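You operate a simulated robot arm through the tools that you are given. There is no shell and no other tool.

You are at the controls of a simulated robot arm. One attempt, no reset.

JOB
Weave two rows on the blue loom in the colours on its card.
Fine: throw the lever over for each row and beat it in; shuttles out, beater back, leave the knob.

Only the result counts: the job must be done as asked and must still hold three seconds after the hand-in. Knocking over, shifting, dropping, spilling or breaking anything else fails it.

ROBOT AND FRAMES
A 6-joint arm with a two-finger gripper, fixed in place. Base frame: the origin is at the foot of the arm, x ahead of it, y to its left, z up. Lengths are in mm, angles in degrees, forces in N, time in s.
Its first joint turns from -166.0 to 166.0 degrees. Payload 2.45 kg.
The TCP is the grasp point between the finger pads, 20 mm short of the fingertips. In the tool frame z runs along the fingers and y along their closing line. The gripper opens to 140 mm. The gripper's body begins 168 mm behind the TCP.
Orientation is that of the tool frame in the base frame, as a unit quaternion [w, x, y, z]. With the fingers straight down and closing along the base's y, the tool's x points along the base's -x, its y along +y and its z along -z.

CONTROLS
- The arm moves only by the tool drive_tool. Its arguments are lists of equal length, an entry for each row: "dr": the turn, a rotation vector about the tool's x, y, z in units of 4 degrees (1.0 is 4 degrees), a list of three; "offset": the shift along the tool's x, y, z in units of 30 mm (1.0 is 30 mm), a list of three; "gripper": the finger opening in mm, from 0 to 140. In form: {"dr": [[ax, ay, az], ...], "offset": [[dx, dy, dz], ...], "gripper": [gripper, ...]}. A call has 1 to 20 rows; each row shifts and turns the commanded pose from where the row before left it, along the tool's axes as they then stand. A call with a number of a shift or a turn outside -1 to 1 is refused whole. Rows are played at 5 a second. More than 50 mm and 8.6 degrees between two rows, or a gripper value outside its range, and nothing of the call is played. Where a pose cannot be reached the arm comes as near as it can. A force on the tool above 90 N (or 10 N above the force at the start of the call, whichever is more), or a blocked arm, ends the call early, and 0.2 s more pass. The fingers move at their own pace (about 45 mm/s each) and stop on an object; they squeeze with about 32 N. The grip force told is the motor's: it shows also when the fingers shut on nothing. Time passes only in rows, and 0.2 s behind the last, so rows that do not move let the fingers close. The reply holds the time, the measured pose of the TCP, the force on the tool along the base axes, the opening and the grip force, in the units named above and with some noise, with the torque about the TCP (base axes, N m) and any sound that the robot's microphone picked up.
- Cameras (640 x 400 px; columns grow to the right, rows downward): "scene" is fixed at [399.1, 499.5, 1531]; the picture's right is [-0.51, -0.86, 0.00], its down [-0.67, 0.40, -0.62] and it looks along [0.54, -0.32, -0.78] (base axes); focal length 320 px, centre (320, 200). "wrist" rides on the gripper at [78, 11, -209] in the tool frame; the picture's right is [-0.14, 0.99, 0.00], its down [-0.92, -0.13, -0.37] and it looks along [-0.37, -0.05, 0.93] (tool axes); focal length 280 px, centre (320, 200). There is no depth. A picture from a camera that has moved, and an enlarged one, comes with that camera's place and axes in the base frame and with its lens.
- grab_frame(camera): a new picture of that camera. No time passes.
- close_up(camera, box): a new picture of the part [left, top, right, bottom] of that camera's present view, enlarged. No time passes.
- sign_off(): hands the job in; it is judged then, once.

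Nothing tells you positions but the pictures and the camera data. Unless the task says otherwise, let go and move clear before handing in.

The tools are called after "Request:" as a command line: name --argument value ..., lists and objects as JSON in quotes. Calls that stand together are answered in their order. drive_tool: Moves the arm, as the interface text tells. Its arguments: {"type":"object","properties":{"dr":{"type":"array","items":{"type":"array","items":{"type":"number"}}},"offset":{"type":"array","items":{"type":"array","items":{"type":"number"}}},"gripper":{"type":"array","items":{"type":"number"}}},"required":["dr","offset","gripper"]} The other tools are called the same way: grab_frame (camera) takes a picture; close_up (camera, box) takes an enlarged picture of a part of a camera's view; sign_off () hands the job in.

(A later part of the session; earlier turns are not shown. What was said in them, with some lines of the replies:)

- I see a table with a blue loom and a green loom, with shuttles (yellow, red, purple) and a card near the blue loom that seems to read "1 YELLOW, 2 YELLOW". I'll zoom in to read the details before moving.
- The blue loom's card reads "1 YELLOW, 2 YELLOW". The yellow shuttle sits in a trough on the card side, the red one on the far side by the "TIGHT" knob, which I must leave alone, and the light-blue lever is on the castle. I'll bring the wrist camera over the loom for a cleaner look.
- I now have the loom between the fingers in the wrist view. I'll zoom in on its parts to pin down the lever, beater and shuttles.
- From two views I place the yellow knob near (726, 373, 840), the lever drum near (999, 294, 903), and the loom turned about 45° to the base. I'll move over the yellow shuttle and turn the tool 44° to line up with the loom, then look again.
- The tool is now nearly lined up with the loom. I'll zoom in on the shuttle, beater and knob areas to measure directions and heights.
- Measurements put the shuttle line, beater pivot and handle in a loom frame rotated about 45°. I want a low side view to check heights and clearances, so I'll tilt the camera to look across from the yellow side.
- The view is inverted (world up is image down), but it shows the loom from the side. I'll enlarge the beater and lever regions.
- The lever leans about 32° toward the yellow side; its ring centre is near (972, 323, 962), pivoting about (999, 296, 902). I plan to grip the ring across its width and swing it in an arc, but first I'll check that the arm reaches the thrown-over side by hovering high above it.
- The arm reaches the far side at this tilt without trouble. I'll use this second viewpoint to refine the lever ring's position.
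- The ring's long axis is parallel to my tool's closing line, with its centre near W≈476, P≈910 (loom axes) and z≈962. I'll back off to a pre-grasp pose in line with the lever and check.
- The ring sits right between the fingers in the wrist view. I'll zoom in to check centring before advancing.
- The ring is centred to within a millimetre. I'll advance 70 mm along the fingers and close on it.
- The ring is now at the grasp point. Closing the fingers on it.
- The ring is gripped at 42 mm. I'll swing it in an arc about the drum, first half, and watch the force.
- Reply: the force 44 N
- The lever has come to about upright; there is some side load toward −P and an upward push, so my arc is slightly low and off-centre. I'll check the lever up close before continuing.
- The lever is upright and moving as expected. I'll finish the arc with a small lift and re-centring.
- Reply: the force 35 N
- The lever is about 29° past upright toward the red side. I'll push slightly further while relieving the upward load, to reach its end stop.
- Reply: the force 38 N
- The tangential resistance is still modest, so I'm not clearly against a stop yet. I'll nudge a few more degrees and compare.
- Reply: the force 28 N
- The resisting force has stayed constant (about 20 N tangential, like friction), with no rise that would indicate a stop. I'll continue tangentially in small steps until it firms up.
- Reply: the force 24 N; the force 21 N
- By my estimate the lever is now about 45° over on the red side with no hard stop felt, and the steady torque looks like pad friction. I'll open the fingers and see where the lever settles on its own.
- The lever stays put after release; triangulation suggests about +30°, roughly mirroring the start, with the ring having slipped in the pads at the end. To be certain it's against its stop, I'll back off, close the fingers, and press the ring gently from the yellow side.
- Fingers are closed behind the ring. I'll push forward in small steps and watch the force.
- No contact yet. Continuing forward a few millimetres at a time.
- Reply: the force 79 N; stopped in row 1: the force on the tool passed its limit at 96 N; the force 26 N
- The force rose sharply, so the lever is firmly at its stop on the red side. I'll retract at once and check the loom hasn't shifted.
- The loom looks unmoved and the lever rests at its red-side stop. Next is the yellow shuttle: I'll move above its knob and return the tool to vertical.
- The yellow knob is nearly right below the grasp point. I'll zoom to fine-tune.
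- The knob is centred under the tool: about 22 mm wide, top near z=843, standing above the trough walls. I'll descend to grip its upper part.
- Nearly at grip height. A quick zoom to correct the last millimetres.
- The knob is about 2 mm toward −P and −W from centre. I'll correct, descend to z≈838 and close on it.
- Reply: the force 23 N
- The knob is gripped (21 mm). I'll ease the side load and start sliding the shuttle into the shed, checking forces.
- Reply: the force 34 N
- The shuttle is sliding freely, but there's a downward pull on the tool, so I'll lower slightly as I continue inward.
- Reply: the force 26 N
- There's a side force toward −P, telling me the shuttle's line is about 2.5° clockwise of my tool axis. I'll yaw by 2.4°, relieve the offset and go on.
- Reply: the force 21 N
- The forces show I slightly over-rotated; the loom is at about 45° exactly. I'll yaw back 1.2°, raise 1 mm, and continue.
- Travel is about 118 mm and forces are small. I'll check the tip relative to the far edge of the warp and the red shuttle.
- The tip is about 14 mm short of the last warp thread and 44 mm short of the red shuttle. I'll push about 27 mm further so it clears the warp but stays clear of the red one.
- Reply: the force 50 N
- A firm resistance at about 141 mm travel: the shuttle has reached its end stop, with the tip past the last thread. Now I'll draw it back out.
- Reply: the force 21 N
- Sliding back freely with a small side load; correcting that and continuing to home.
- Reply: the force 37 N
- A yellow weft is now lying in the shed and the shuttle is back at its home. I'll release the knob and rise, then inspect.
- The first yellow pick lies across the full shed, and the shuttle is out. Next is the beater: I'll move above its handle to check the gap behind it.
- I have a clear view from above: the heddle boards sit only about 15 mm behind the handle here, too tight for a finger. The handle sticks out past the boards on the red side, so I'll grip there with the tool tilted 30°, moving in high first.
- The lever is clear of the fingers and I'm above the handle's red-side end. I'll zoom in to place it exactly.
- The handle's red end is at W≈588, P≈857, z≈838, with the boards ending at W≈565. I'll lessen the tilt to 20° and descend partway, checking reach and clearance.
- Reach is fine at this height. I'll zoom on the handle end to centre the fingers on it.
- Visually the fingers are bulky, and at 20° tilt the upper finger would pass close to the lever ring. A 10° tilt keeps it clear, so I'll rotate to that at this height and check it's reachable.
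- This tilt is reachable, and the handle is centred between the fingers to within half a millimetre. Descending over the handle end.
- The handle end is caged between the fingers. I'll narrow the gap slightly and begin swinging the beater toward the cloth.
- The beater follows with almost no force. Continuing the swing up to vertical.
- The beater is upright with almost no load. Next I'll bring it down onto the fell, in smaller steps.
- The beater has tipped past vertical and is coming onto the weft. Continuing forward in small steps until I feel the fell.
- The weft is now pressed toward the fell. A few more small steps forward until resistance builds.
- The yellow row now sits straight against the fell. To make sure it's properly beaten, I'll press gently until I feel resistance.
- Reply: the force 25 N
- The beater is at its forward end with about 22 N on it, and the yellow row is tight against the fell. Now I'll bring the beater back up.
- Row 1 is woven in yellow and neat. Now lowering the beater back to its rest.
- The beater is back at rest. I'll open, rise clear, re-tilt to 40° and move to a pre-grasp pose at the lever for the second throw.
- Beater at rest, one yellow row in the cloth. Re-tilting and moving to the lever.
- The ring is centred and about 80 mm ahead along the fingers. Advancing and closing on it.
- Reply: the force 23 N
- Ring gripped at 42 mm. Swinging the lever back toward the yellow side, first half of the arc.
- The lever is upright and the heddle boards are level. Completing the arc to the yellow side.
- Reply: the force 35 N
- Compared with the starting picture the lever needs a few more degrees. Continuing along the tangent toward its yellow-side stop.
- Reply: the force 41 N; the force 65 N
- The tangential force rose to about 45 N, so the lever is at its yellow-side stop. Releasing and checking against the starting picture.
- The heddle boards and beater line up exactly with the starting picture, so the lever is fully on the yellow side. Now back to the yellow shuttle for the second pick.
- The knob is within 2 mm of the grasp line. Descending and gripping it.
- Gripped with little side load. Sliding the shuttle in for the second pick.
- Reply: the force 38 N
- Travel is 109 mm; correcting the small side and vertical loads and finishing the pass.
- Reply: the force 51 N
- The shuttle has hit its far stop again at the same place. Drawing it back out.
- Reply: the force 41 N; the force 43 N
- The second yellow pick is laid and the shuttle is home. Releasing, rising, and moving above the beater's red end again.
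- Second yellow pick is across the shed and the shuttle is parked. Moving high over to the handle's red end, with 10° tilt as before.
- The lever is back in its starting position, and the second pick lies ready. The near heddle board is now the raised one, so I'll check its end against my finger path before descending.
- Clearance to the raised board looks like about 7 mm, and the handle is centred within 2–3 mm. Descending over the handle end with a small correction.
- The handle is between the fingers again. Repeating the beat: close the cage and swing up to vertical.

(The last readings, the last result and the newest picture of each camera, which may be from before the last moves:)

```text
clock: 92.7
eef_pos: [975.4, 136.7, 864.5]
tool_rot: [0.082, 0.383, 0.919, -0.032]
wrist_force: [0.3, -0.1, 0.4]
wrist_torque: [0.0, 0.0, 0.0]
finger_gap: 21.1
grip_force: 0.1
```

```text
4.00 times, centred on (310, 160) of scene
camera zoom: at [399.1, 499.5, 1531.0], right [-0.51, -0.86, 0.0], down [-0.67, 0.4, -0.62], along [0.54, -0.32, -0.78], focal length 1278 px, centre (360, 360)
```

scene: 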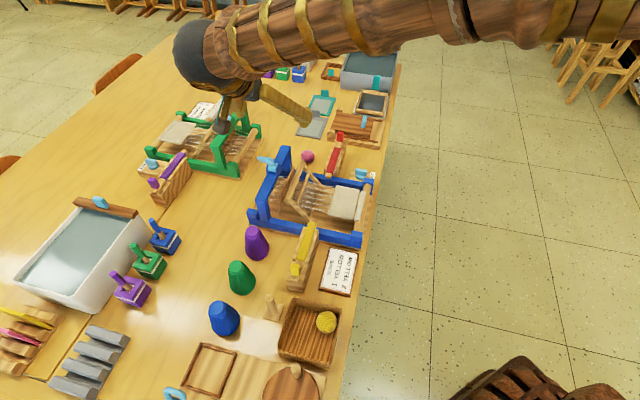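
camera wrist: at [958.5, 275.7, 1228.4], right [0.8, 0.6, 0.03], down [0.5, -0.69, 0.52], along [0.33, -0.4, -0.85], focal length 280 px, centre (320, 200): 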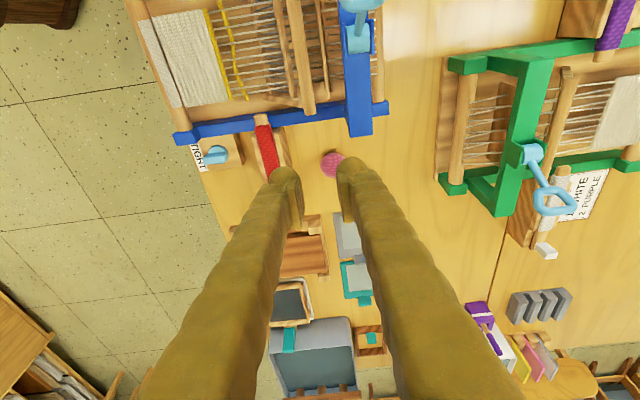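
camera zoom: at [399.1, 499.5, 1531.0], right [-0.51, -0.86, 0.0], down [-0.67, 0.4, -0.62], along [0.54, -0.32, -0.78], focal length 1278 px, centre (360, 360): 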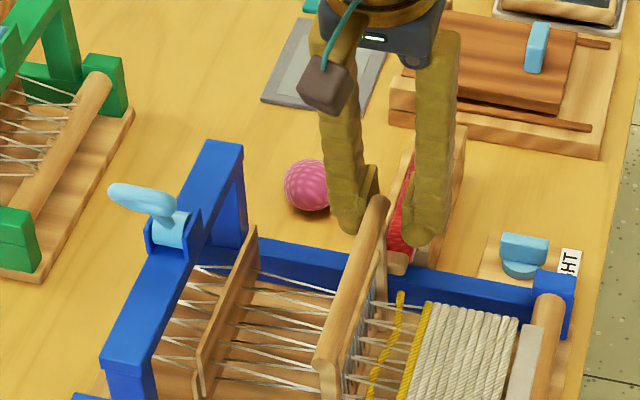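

Upright again with no load. Bringing it down onto the second pick.

Request:
drive_tool --dr '[[0, 0, 0], [0, 0, 0], [0, 0, 0], [0, 0, 0], [0, 0, 0], [0, 0, 0], [0, 0, 0], [0, 0, 0]]' --offset '[[0.03, -0.4, 0], [0.03, -0.4, 0.07], [0.03, -0.3, 0.1], [0.03, -0.2, 0.08], [0.03, -0.2, 0.06], [0.02, -0.2, 0.08], [0.02, -0.2, 0.08], [0.02, -0.15, 0.08]]' --gripper '[21, 21, 21, 21, 21, 21, 21, 21]'

Request:
close_up --camera "wrist" --box '[240, 70, 420, 230]'

Request:
close_up --camera "scene" --box '[260, 130, 400, 230]'

```text
clock: 94.5
eef_pos: [929.4, 95.8, 846.9]
tool_rot: [0.084, 0.383, 0.919, -0.032]
wrist_force: [17.2, -8.8, 6.9]
wrist_torque: [0.31, -1.11, -1.04]
finger_gap: 22.0
grip_force: 29.8
```

```text
2.50 times, centred on (330, 150) of wrist
camera zoom: at [855.7, 184.0, 1038.7], right [0.8, 0.6, 0.03], down [0.5, -0.69, 0.52], along [0.34, -0.4, -0.85], focal length 701 px, centre (295, 325)
```

zoom: 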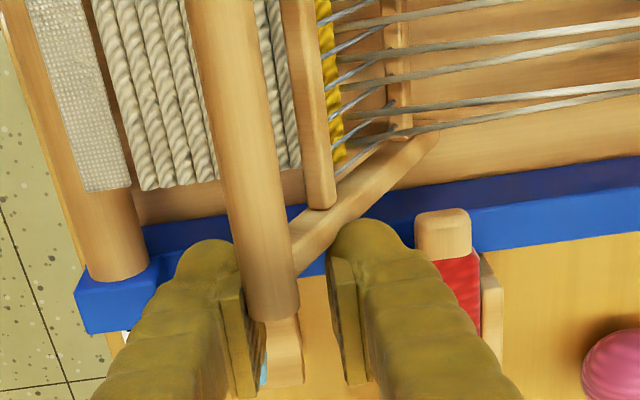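

```text
4.00 times, centred on (330, 180) of scene
camera zoom: at [399.1, 499.5, 1531.0], right [-0.51, -0.86, 0.0], down [-0.67, 0.4, -0.62], along [0.54, -0.32, -0.78], focal length 1278 px, centre (280, 280)
```

zoom: 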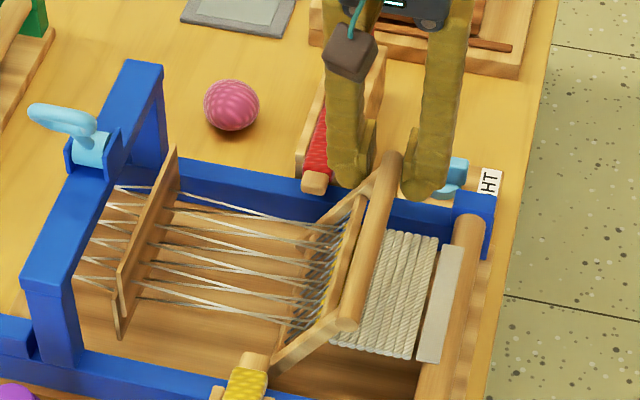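

A sideways force shows a finger edge touching the beater's arm, because I drifted a few millimetres inward. I'll move back out 4 mm before continuing.

Request:
drive_tool --dr '[[0, 0, 0], [0, 0, 0], [0, 0, 0]]' --offset '[[-0.08, 0, 0], [-0.06, 0, 0], [0, 0, 0]]' --gripper '[21, 21, 21]'

Request:
close_up --camera "wrist" --box '[240, 70, 420, 230]'

```text
clock: 95.3
eef_pos: [931.1, 92.7, 847.0]
tool_rot: [0.081, 0.383, 0.919, -0.033]
wrist_force: [-1.0, -0.6, 0.3]
wrist_torque: [0.01, 0.0, 0.0]
finger_gap: 21.5
grip_force: 0.7
```

```text
2.50 times, centred on (330, 150) of wrist
camera zoom: at [858.3, 181.2, 1039.0], right [0.8, 0.6, 0.03], down [0.5, -0.69, 0.52], along [0.33, -0.4, -0.85], focal length 701 px, centre (295, 325)
```

zoom: 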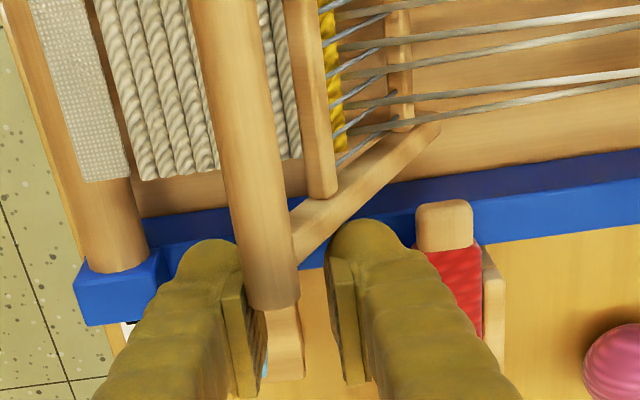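

Forces are clear. Continuing forward to seat the second row.

Request:
drive_tool --dr '[[0, 0, 0], [0, 0, 0], [0, 0, 0], [0, 0, 0]]' --offset '[[0, -0.12, 0.11], [0, -0.12, 0.11], [0, -0.1, 0.11], [0, 0, 0]]' --gripper '[21, 21, 21, 21]'

Request:
drive_tool --dr '[[0, 0, 0], [0, 0, 0], [0, 0, 0], [0, 0, 0]]' --offset '[[0, -0.08, 0.03], [0, -0.08, 0.03], [0, -0.08, 0.03], [0, 0, 0]]' --gripper '[21, 21, 21, 21]'

Request:
close_up --camera "wrist" --box '[240, 70, 420, 230]'

```text
clock: 96.3
eef_pos: [923.5, 84.0, 837.5]
tool_rot: [0.081, 0.383, 0.92, -0.033]
wrist_force: [0.9, 0.6, 0.3]
wrist_torque: [0.0, 0.02, 0.01]
finger_gap: 21.1
grip_force: 0.1
```

```text
clock: 97.3
eef_pos: [920.0, 80.6, 834.2]
tool_rot: [0.082, 0.383, 0.92, -0.032]
wrist_force: [2.6, 5.9, 3.0]
wrist_torque: [-0.06, 0.11, -0.08]
finger_gap: 24.5
grip_force: 2.6
```

```text
2.50 times, centred on (330, 150) of wrist
camera zoom: at [846.9, 168.5, 1028.3], right [0.8, 0.6, 0.03], down [0.5, -0.69, 0.52], along [0.33, -0.4, -0.85], focal length 701 px, centre (295, 325)
```

zoom: 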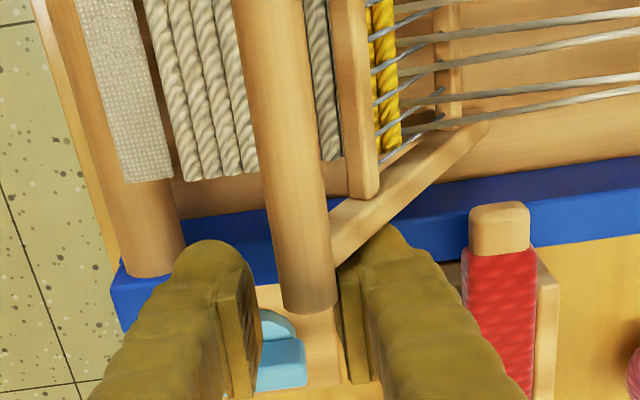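

Contact is building as in the first beat. Pressing the same extra amount to seat it firmly.

Request:
drive_tool --dr '[[0, 0, 0], [0, 0, 0], [0, 0, 0]]' --offset '[[0, -0.08, 0.03], [0, -0.08, 0.03], [0, 0, 0]]' --gripper '[21, 21, 21]'

Request:
close_up --camera "scene" --box '[280, 150, 380, 230]'

```text
clock: 98.1
eef_pos: [916.8, 77.7, 835.0]
tool_rot: [0.082, 0.382, 0.92, -0.032]
wrist_force: [13.9, 18.7, 11.0]
wrist_torque: [-0.17, 0.27, -0.3]
finger_gap: 33.3
grip_force: 9.6
```

```text
5.00 times, centred on (330, 190) of scene
camera zoom: at [399.1, 499.5, 1531.0], right [-0.51, -0.86, 0.0], down [-0.67, 0.4, -0.62], along [0.54, -0.32, -0.78], focal length 1597 px, centre (270, 250)
```

zoom: 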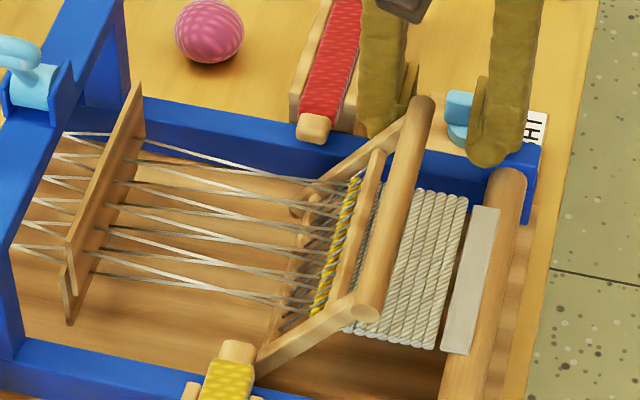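

Same end point and force as the first beat. Now returning the beater up and back.

Request:
drive_tool --dr '[[0, 0, 0], [0, 0, 0], [0, 0, 0], [0, 0, 0], [0, 0, 0], [0, 0, 0], [0, 0, 0], [0, 0, 0]]' --offset '[[0, 0.417, -0.18], [0, 0.417, -0.18], [0, 0.35, -0.22], [0, 0.35, -0.22], [0, 0.37, -0.17], [0, 0.37, -0.17], [0, 0.35, -0.03], [0, 0.35, -0.03]]' --gripper '[21, 21, 21, 21, 21, 21, 21, 21]'

Request:
close_up --camera "wrist" --box '[200, 50, 420, 250]'

Request:
close_up --camera "scene" --box '[260, 130, 400, 230]'

```text
clock: 99.9
eef_pos: [976.1, 144.5, 870.8]
tool_rot: [0.081, 0.383, 0.92, -0.033]
wrist_force: [0.2, 0.2, -0.2]
wrist_torque: [-0.01, -0.03, 0.01]
finger_gap: 20.8
grip_force: 0.1
```

```text
2.00 times, centred on (310, 150) of wrist
camera zoom: at [903.3, 232.9, 1062.9], right [0.8, 0.6, 0.03], down [0.5, -0.69, 0.52], along [0.33, -0.4, -0.85], focal length 561 px, centre (340, 300)
```

zoom: 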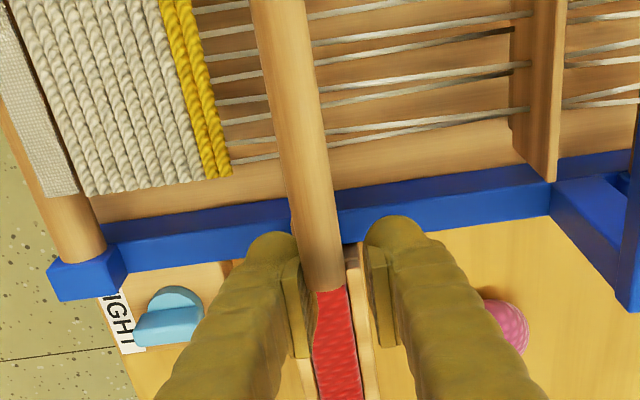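

```text
4.00 times, centred on (330, 180) of scene
camera zoom: at [399.1, 499.5, 1531.0], right [-0.51, -0.86, 0.0], down [-0.67, 0.4, -0.62], along [0.54, -0.32, -0.78], focal length 1278 px, centre (280, 280)
```

zoom: 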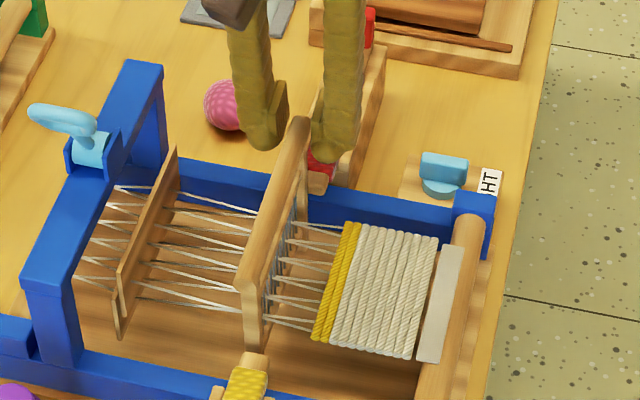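

Two yellow rows are woven. Lowering the beater back to its rest position.

Request:
drive_tool --dr '[[0, 0, 0], [0, 0, 0], [0, 0, 0], [0, 0, 0], [0, 0, 0], [0, 0, 0], [0, 0, 0]]' --offset '[[-0.02, 0.35, -0.03], [-0.02, 0.35, 0.03], [-0.02, 0.35, 0.13], [-0.02, 0.35, 0.13], [-0.02, 0.35, 0.17], [-0.02, 0.33, 0.18], [0, 0, 0]]' --gripper '[21, 21, 21, 21, 21, 21, 21]'

Request:
close_up --camera "wrist" --box '[240, 90, 420, 250]'

Request:
close_up --camera "scene" --box '[240, 110, 380, 210]'

```text
clock: 101.5
eef_pos: [1024.4, 183.3, 853.1]
tool_rot: [0.081, 0.383, 0.92, -0.033]
wrist_force: [-0.3, 0.0, 0.1]
wrist_torque: [0.02, 0.0, 0.01]
finger_gap: 20.8
grip_force: 0.0
```

```text
2.50 times, centred on (330, 170) of wrist
camera zoom: at [951.8, 270.7, 1044.4], right [0.8, 0.6, 0.03], down [0.5, -0.69, 0.52], along [0.33, -0.4, -0.85], focal length 701 px, centre (295, 275)
```

zoom: 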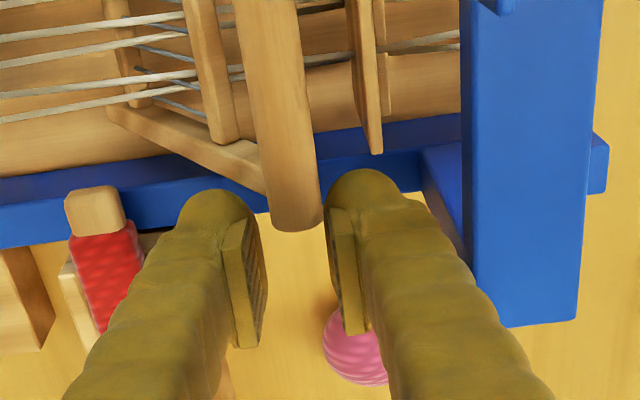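

```text
4.00 times, centred on (310, 160) of scene
camera zoom: at [399.1, 499.5, 1531.0], right [-0.51, -0.86, 0.0], down [-0.67, 0.4, -0.62], along [0.54, -0.32, -0.78], focal length 1278 px, centre (360, 360)
```

zoom: 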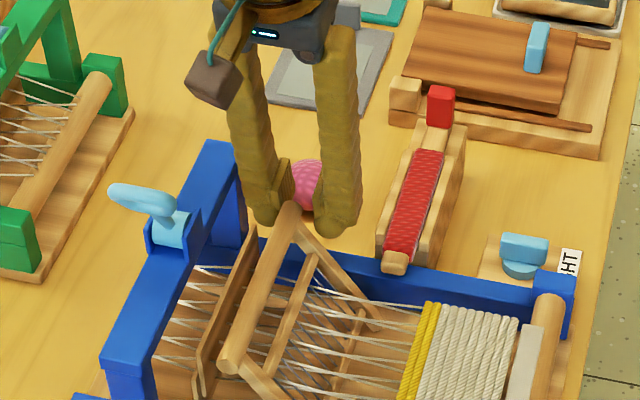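

The handle is practically at rest; I'll move 3 mm further back so it settles on its stop, then open and rise clear.

Request:
drive_tool --dr '[[0, 0, 0], [0, 0, 0], [0, 0, 0], [0, 0, 0]]' --offset '[[0, 0.1, 0.03], [0, 0, 0], [0, 0, 0], [0, 0, 0]]' --gripper '[21, 21, 28, 28]'

Request:
drive_tool --dr '[[0, 0, 0], [0, 0, 0], [0, 0, 0], [0, 0, 0], [0, 0, 0], [0, 0, 0], [0, 0, 0]]' --offset '[[-0.15, 0, -0.854], [-0.15, 0, -0.854], [-0.15, 0, -0.854], [-0.15, 0, -0.854], [-0.15, 0, -0.854], [-0.15, 0, -0.854], [-0.15, 0, -0.854]]' --gripper '[28, 28, 28, 28, 28, 28, 28]'

Request:
grab_frame --camera "wrist"

Request:
close_up --camera "scene" --box '[230, 110, 390, 230]'

```text
clock: 102.5
eef_pos: [1025.2, 183.2, 851.2]
tool_rot: [0.081, 0.383, 0.92, -0.033]
wrist_force: [0.1, 0.2, -0.1]
wrist_torque: [-0.01, -0.01, -0.07]
finger_gap: 28.1
grip_force: 0.1
```

```text
clock: 104.1
eef_pos: [1026.4, 183.0, 1033.7]
tool_rot: [0.08, 0.383, 0.92, -0.033]
wrist_force: [0.7, 0.7, -0.9]
wrist_torque: [0.0, 0.02, 0.03]
finger_gap: 27.9
grip_force: 0.0
```

```text
taken
camera wrist: at [954.2, 271.3, 1226.4], right [0.8, 0.6, 0.03], down [0.5, -0.69, 0.52], along [0.33, -0.41, -0.85], focal length 280 px, centre (320, 200)
```

wrist: 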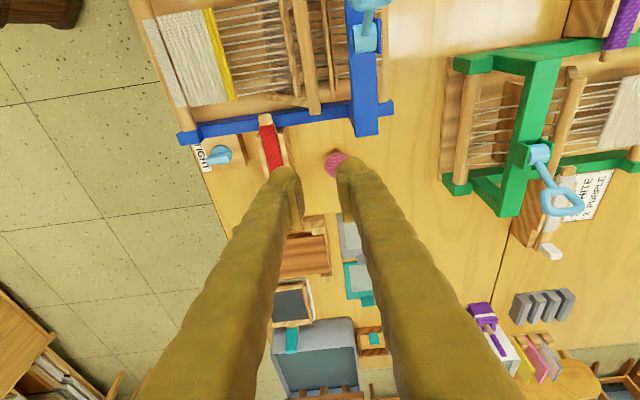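

```text
3.33 times, centred on (310, 170) of scene
camera zoom: at [399.1, 499.5, 1531.0], right [-0.51, -0.86, 0.0], down [-0.67, 0.4, -0.62], along [0.54, -0.32, -0.78], focal length 1065 px, centre (353, 300)
```

zoom: 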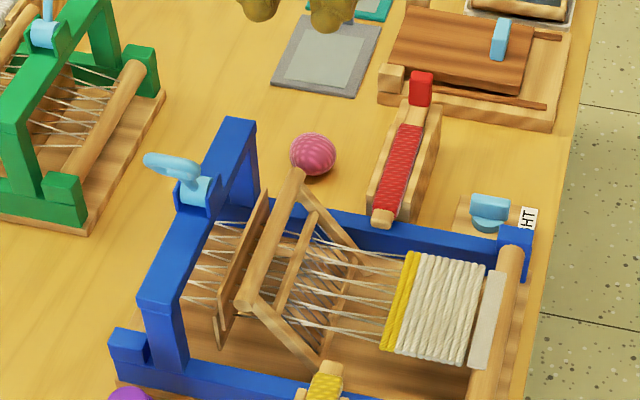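

Everything looks right: two yellow rows, beater at rest, lever thrown, red shuttle and knob untouched. I'll move the arm clear and do a final inspection.

Request:
drive_tool --dr '[[0, 0, 0], [0, 0, 0], [0, 0, 0], [0, 0, 0], [0, 0, 0], [0, 0, 0], [0, 0, 0], [0, 0, 0], [0, 0, 0], [0, 0, 0], [0, 0, 0], [0, 0, 0]]' --offset '[[-0.174, 0, -0.985], [-0.174, 0, -0.985], [0.8, -0.6, -0.16], [0.8, -0.6, -0.16], [0.8, -0.6, -0.16], [0.8, -0.6, -0.16], [0.8, -0.6, -0.16], [0.8, -0.6, -0.16], [0.8, -0.6, -0.16], [0.8, -0.6, -0.16], [0.8, -0.6, -0.16], [0, 0, 0]]' --gripper '[60, 60, 60, 60, 60, 60, 60, 60, 60, 60, 60, 60]'

Request:
grab_frame --camera "scene"

Request:
grab_frame --camera "wrist"

Request:
close_up --camera "scene" --box '[230, 130, 390, 230]'

Request:
close_up --camera "scene" --box '[230, 200, 390, 300]'

```text
clock: 106.7
eef_pos: [756.3, 227.7, 1096.5]
tool_rot: [0.081, 0.383, 0.919, -0.034]
wrist_force: [-0.5, 0.5, 0.0]
wrist_torque: [-0.01, 0.02, 0.01]
finger_gap: 59.9
grip_force: 0.2
```

```text
taken
```

scene: 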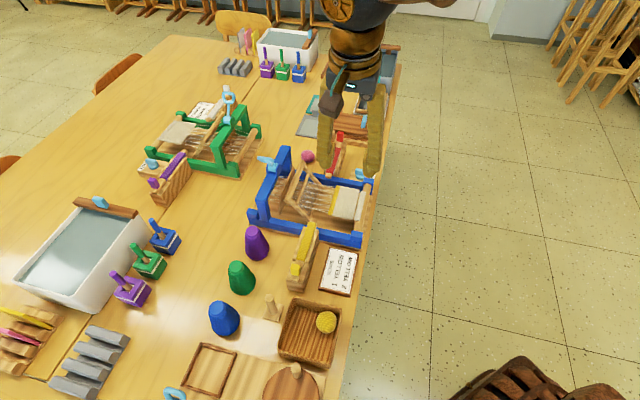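

```text
taken
camera wrist: at [683.5, 315.1, 1289.1], right [0.8, 0.6, 0.03], down [0.5, -0.69, 0.52], along [0.33, -0.4, -0.85], focal length 280 px, centre (320, 200)
```

wrist: 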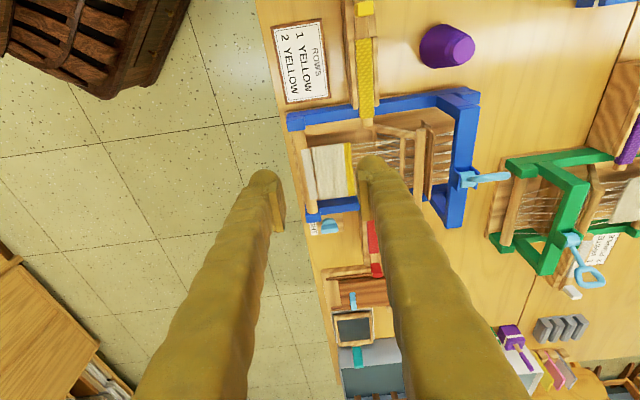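

```text
4.00 times, centred on (310, 180) of scene
camera zoom: at [399.1, 499.5, 1531.0], right [-0.51, -0.86, 0.0], down [-0.67, 0.4, -0.62], along [0.54, -0.32, -0.78], focal length 1278 px, centre (360, 280)
```

zoom: 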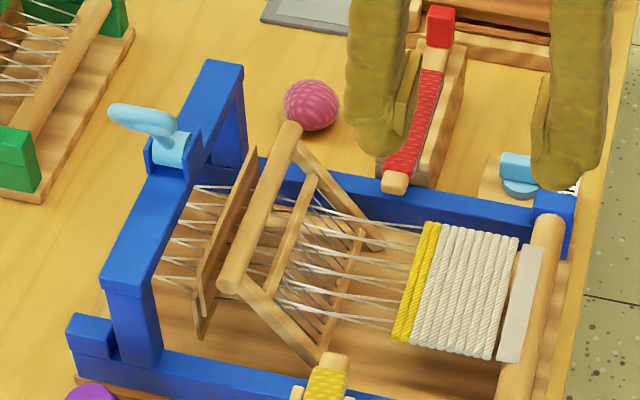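

```text
4.00 times, centred on (310, 250) of scene
camera zoom: at [399.1, 499.5, 1531.0], right [-0.51, -0.86, 0.0], down [-0.67, 0.4, -0.62], along [0.54, -0.32, -0.78], focal length 1278 px, centre (360, 0)
```

zoom: 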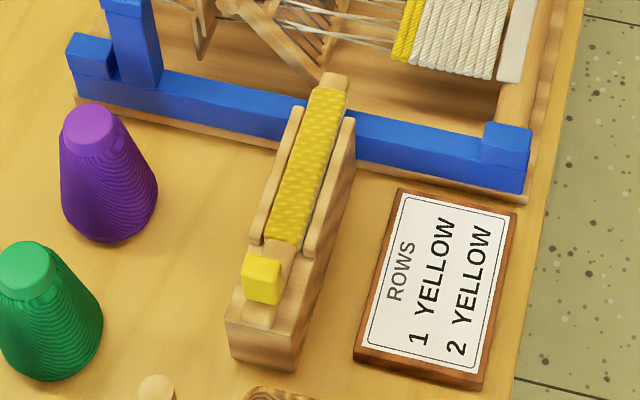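

The final pictures show two yellow rows against the cloth, with the yellow shuttle parked, the beater at rest and the lever thrown twice. The knob, red shuttle and loom all match their starting positions and the arm is clear, so I'm handing in.

Request:
sign_off

```text
The job is handed in.
```

The blue loom has two new yellow rows, matching its card ("1 YELLOW, 2 YELLOW"), and I've handed the job in. I don't have the judge's result.

- **Rows:** for each row I threw the lever over, passed the yellow shuttle through to its far stop and back out, and beat the row in. Both rows lie straight against the cloth in the last pictures.
- **End state:** the yellow shuttle is back in its trough and the beater is at rest. The lever is back on the yellow side, where it started.
- **Left alone:** I didn't touch the knob or the red shuttle. In the pictures, they and the loom sit where they started.
- **Stray contacts:** two contacts went harder or wider than planned:
  - While checking that the lever was at its stop, I pressed it to about 96 N and the arm stopped itself.
  - During the second beat a finger brushed the beater's arm, at about 20 N.

I saw no shift from either one.
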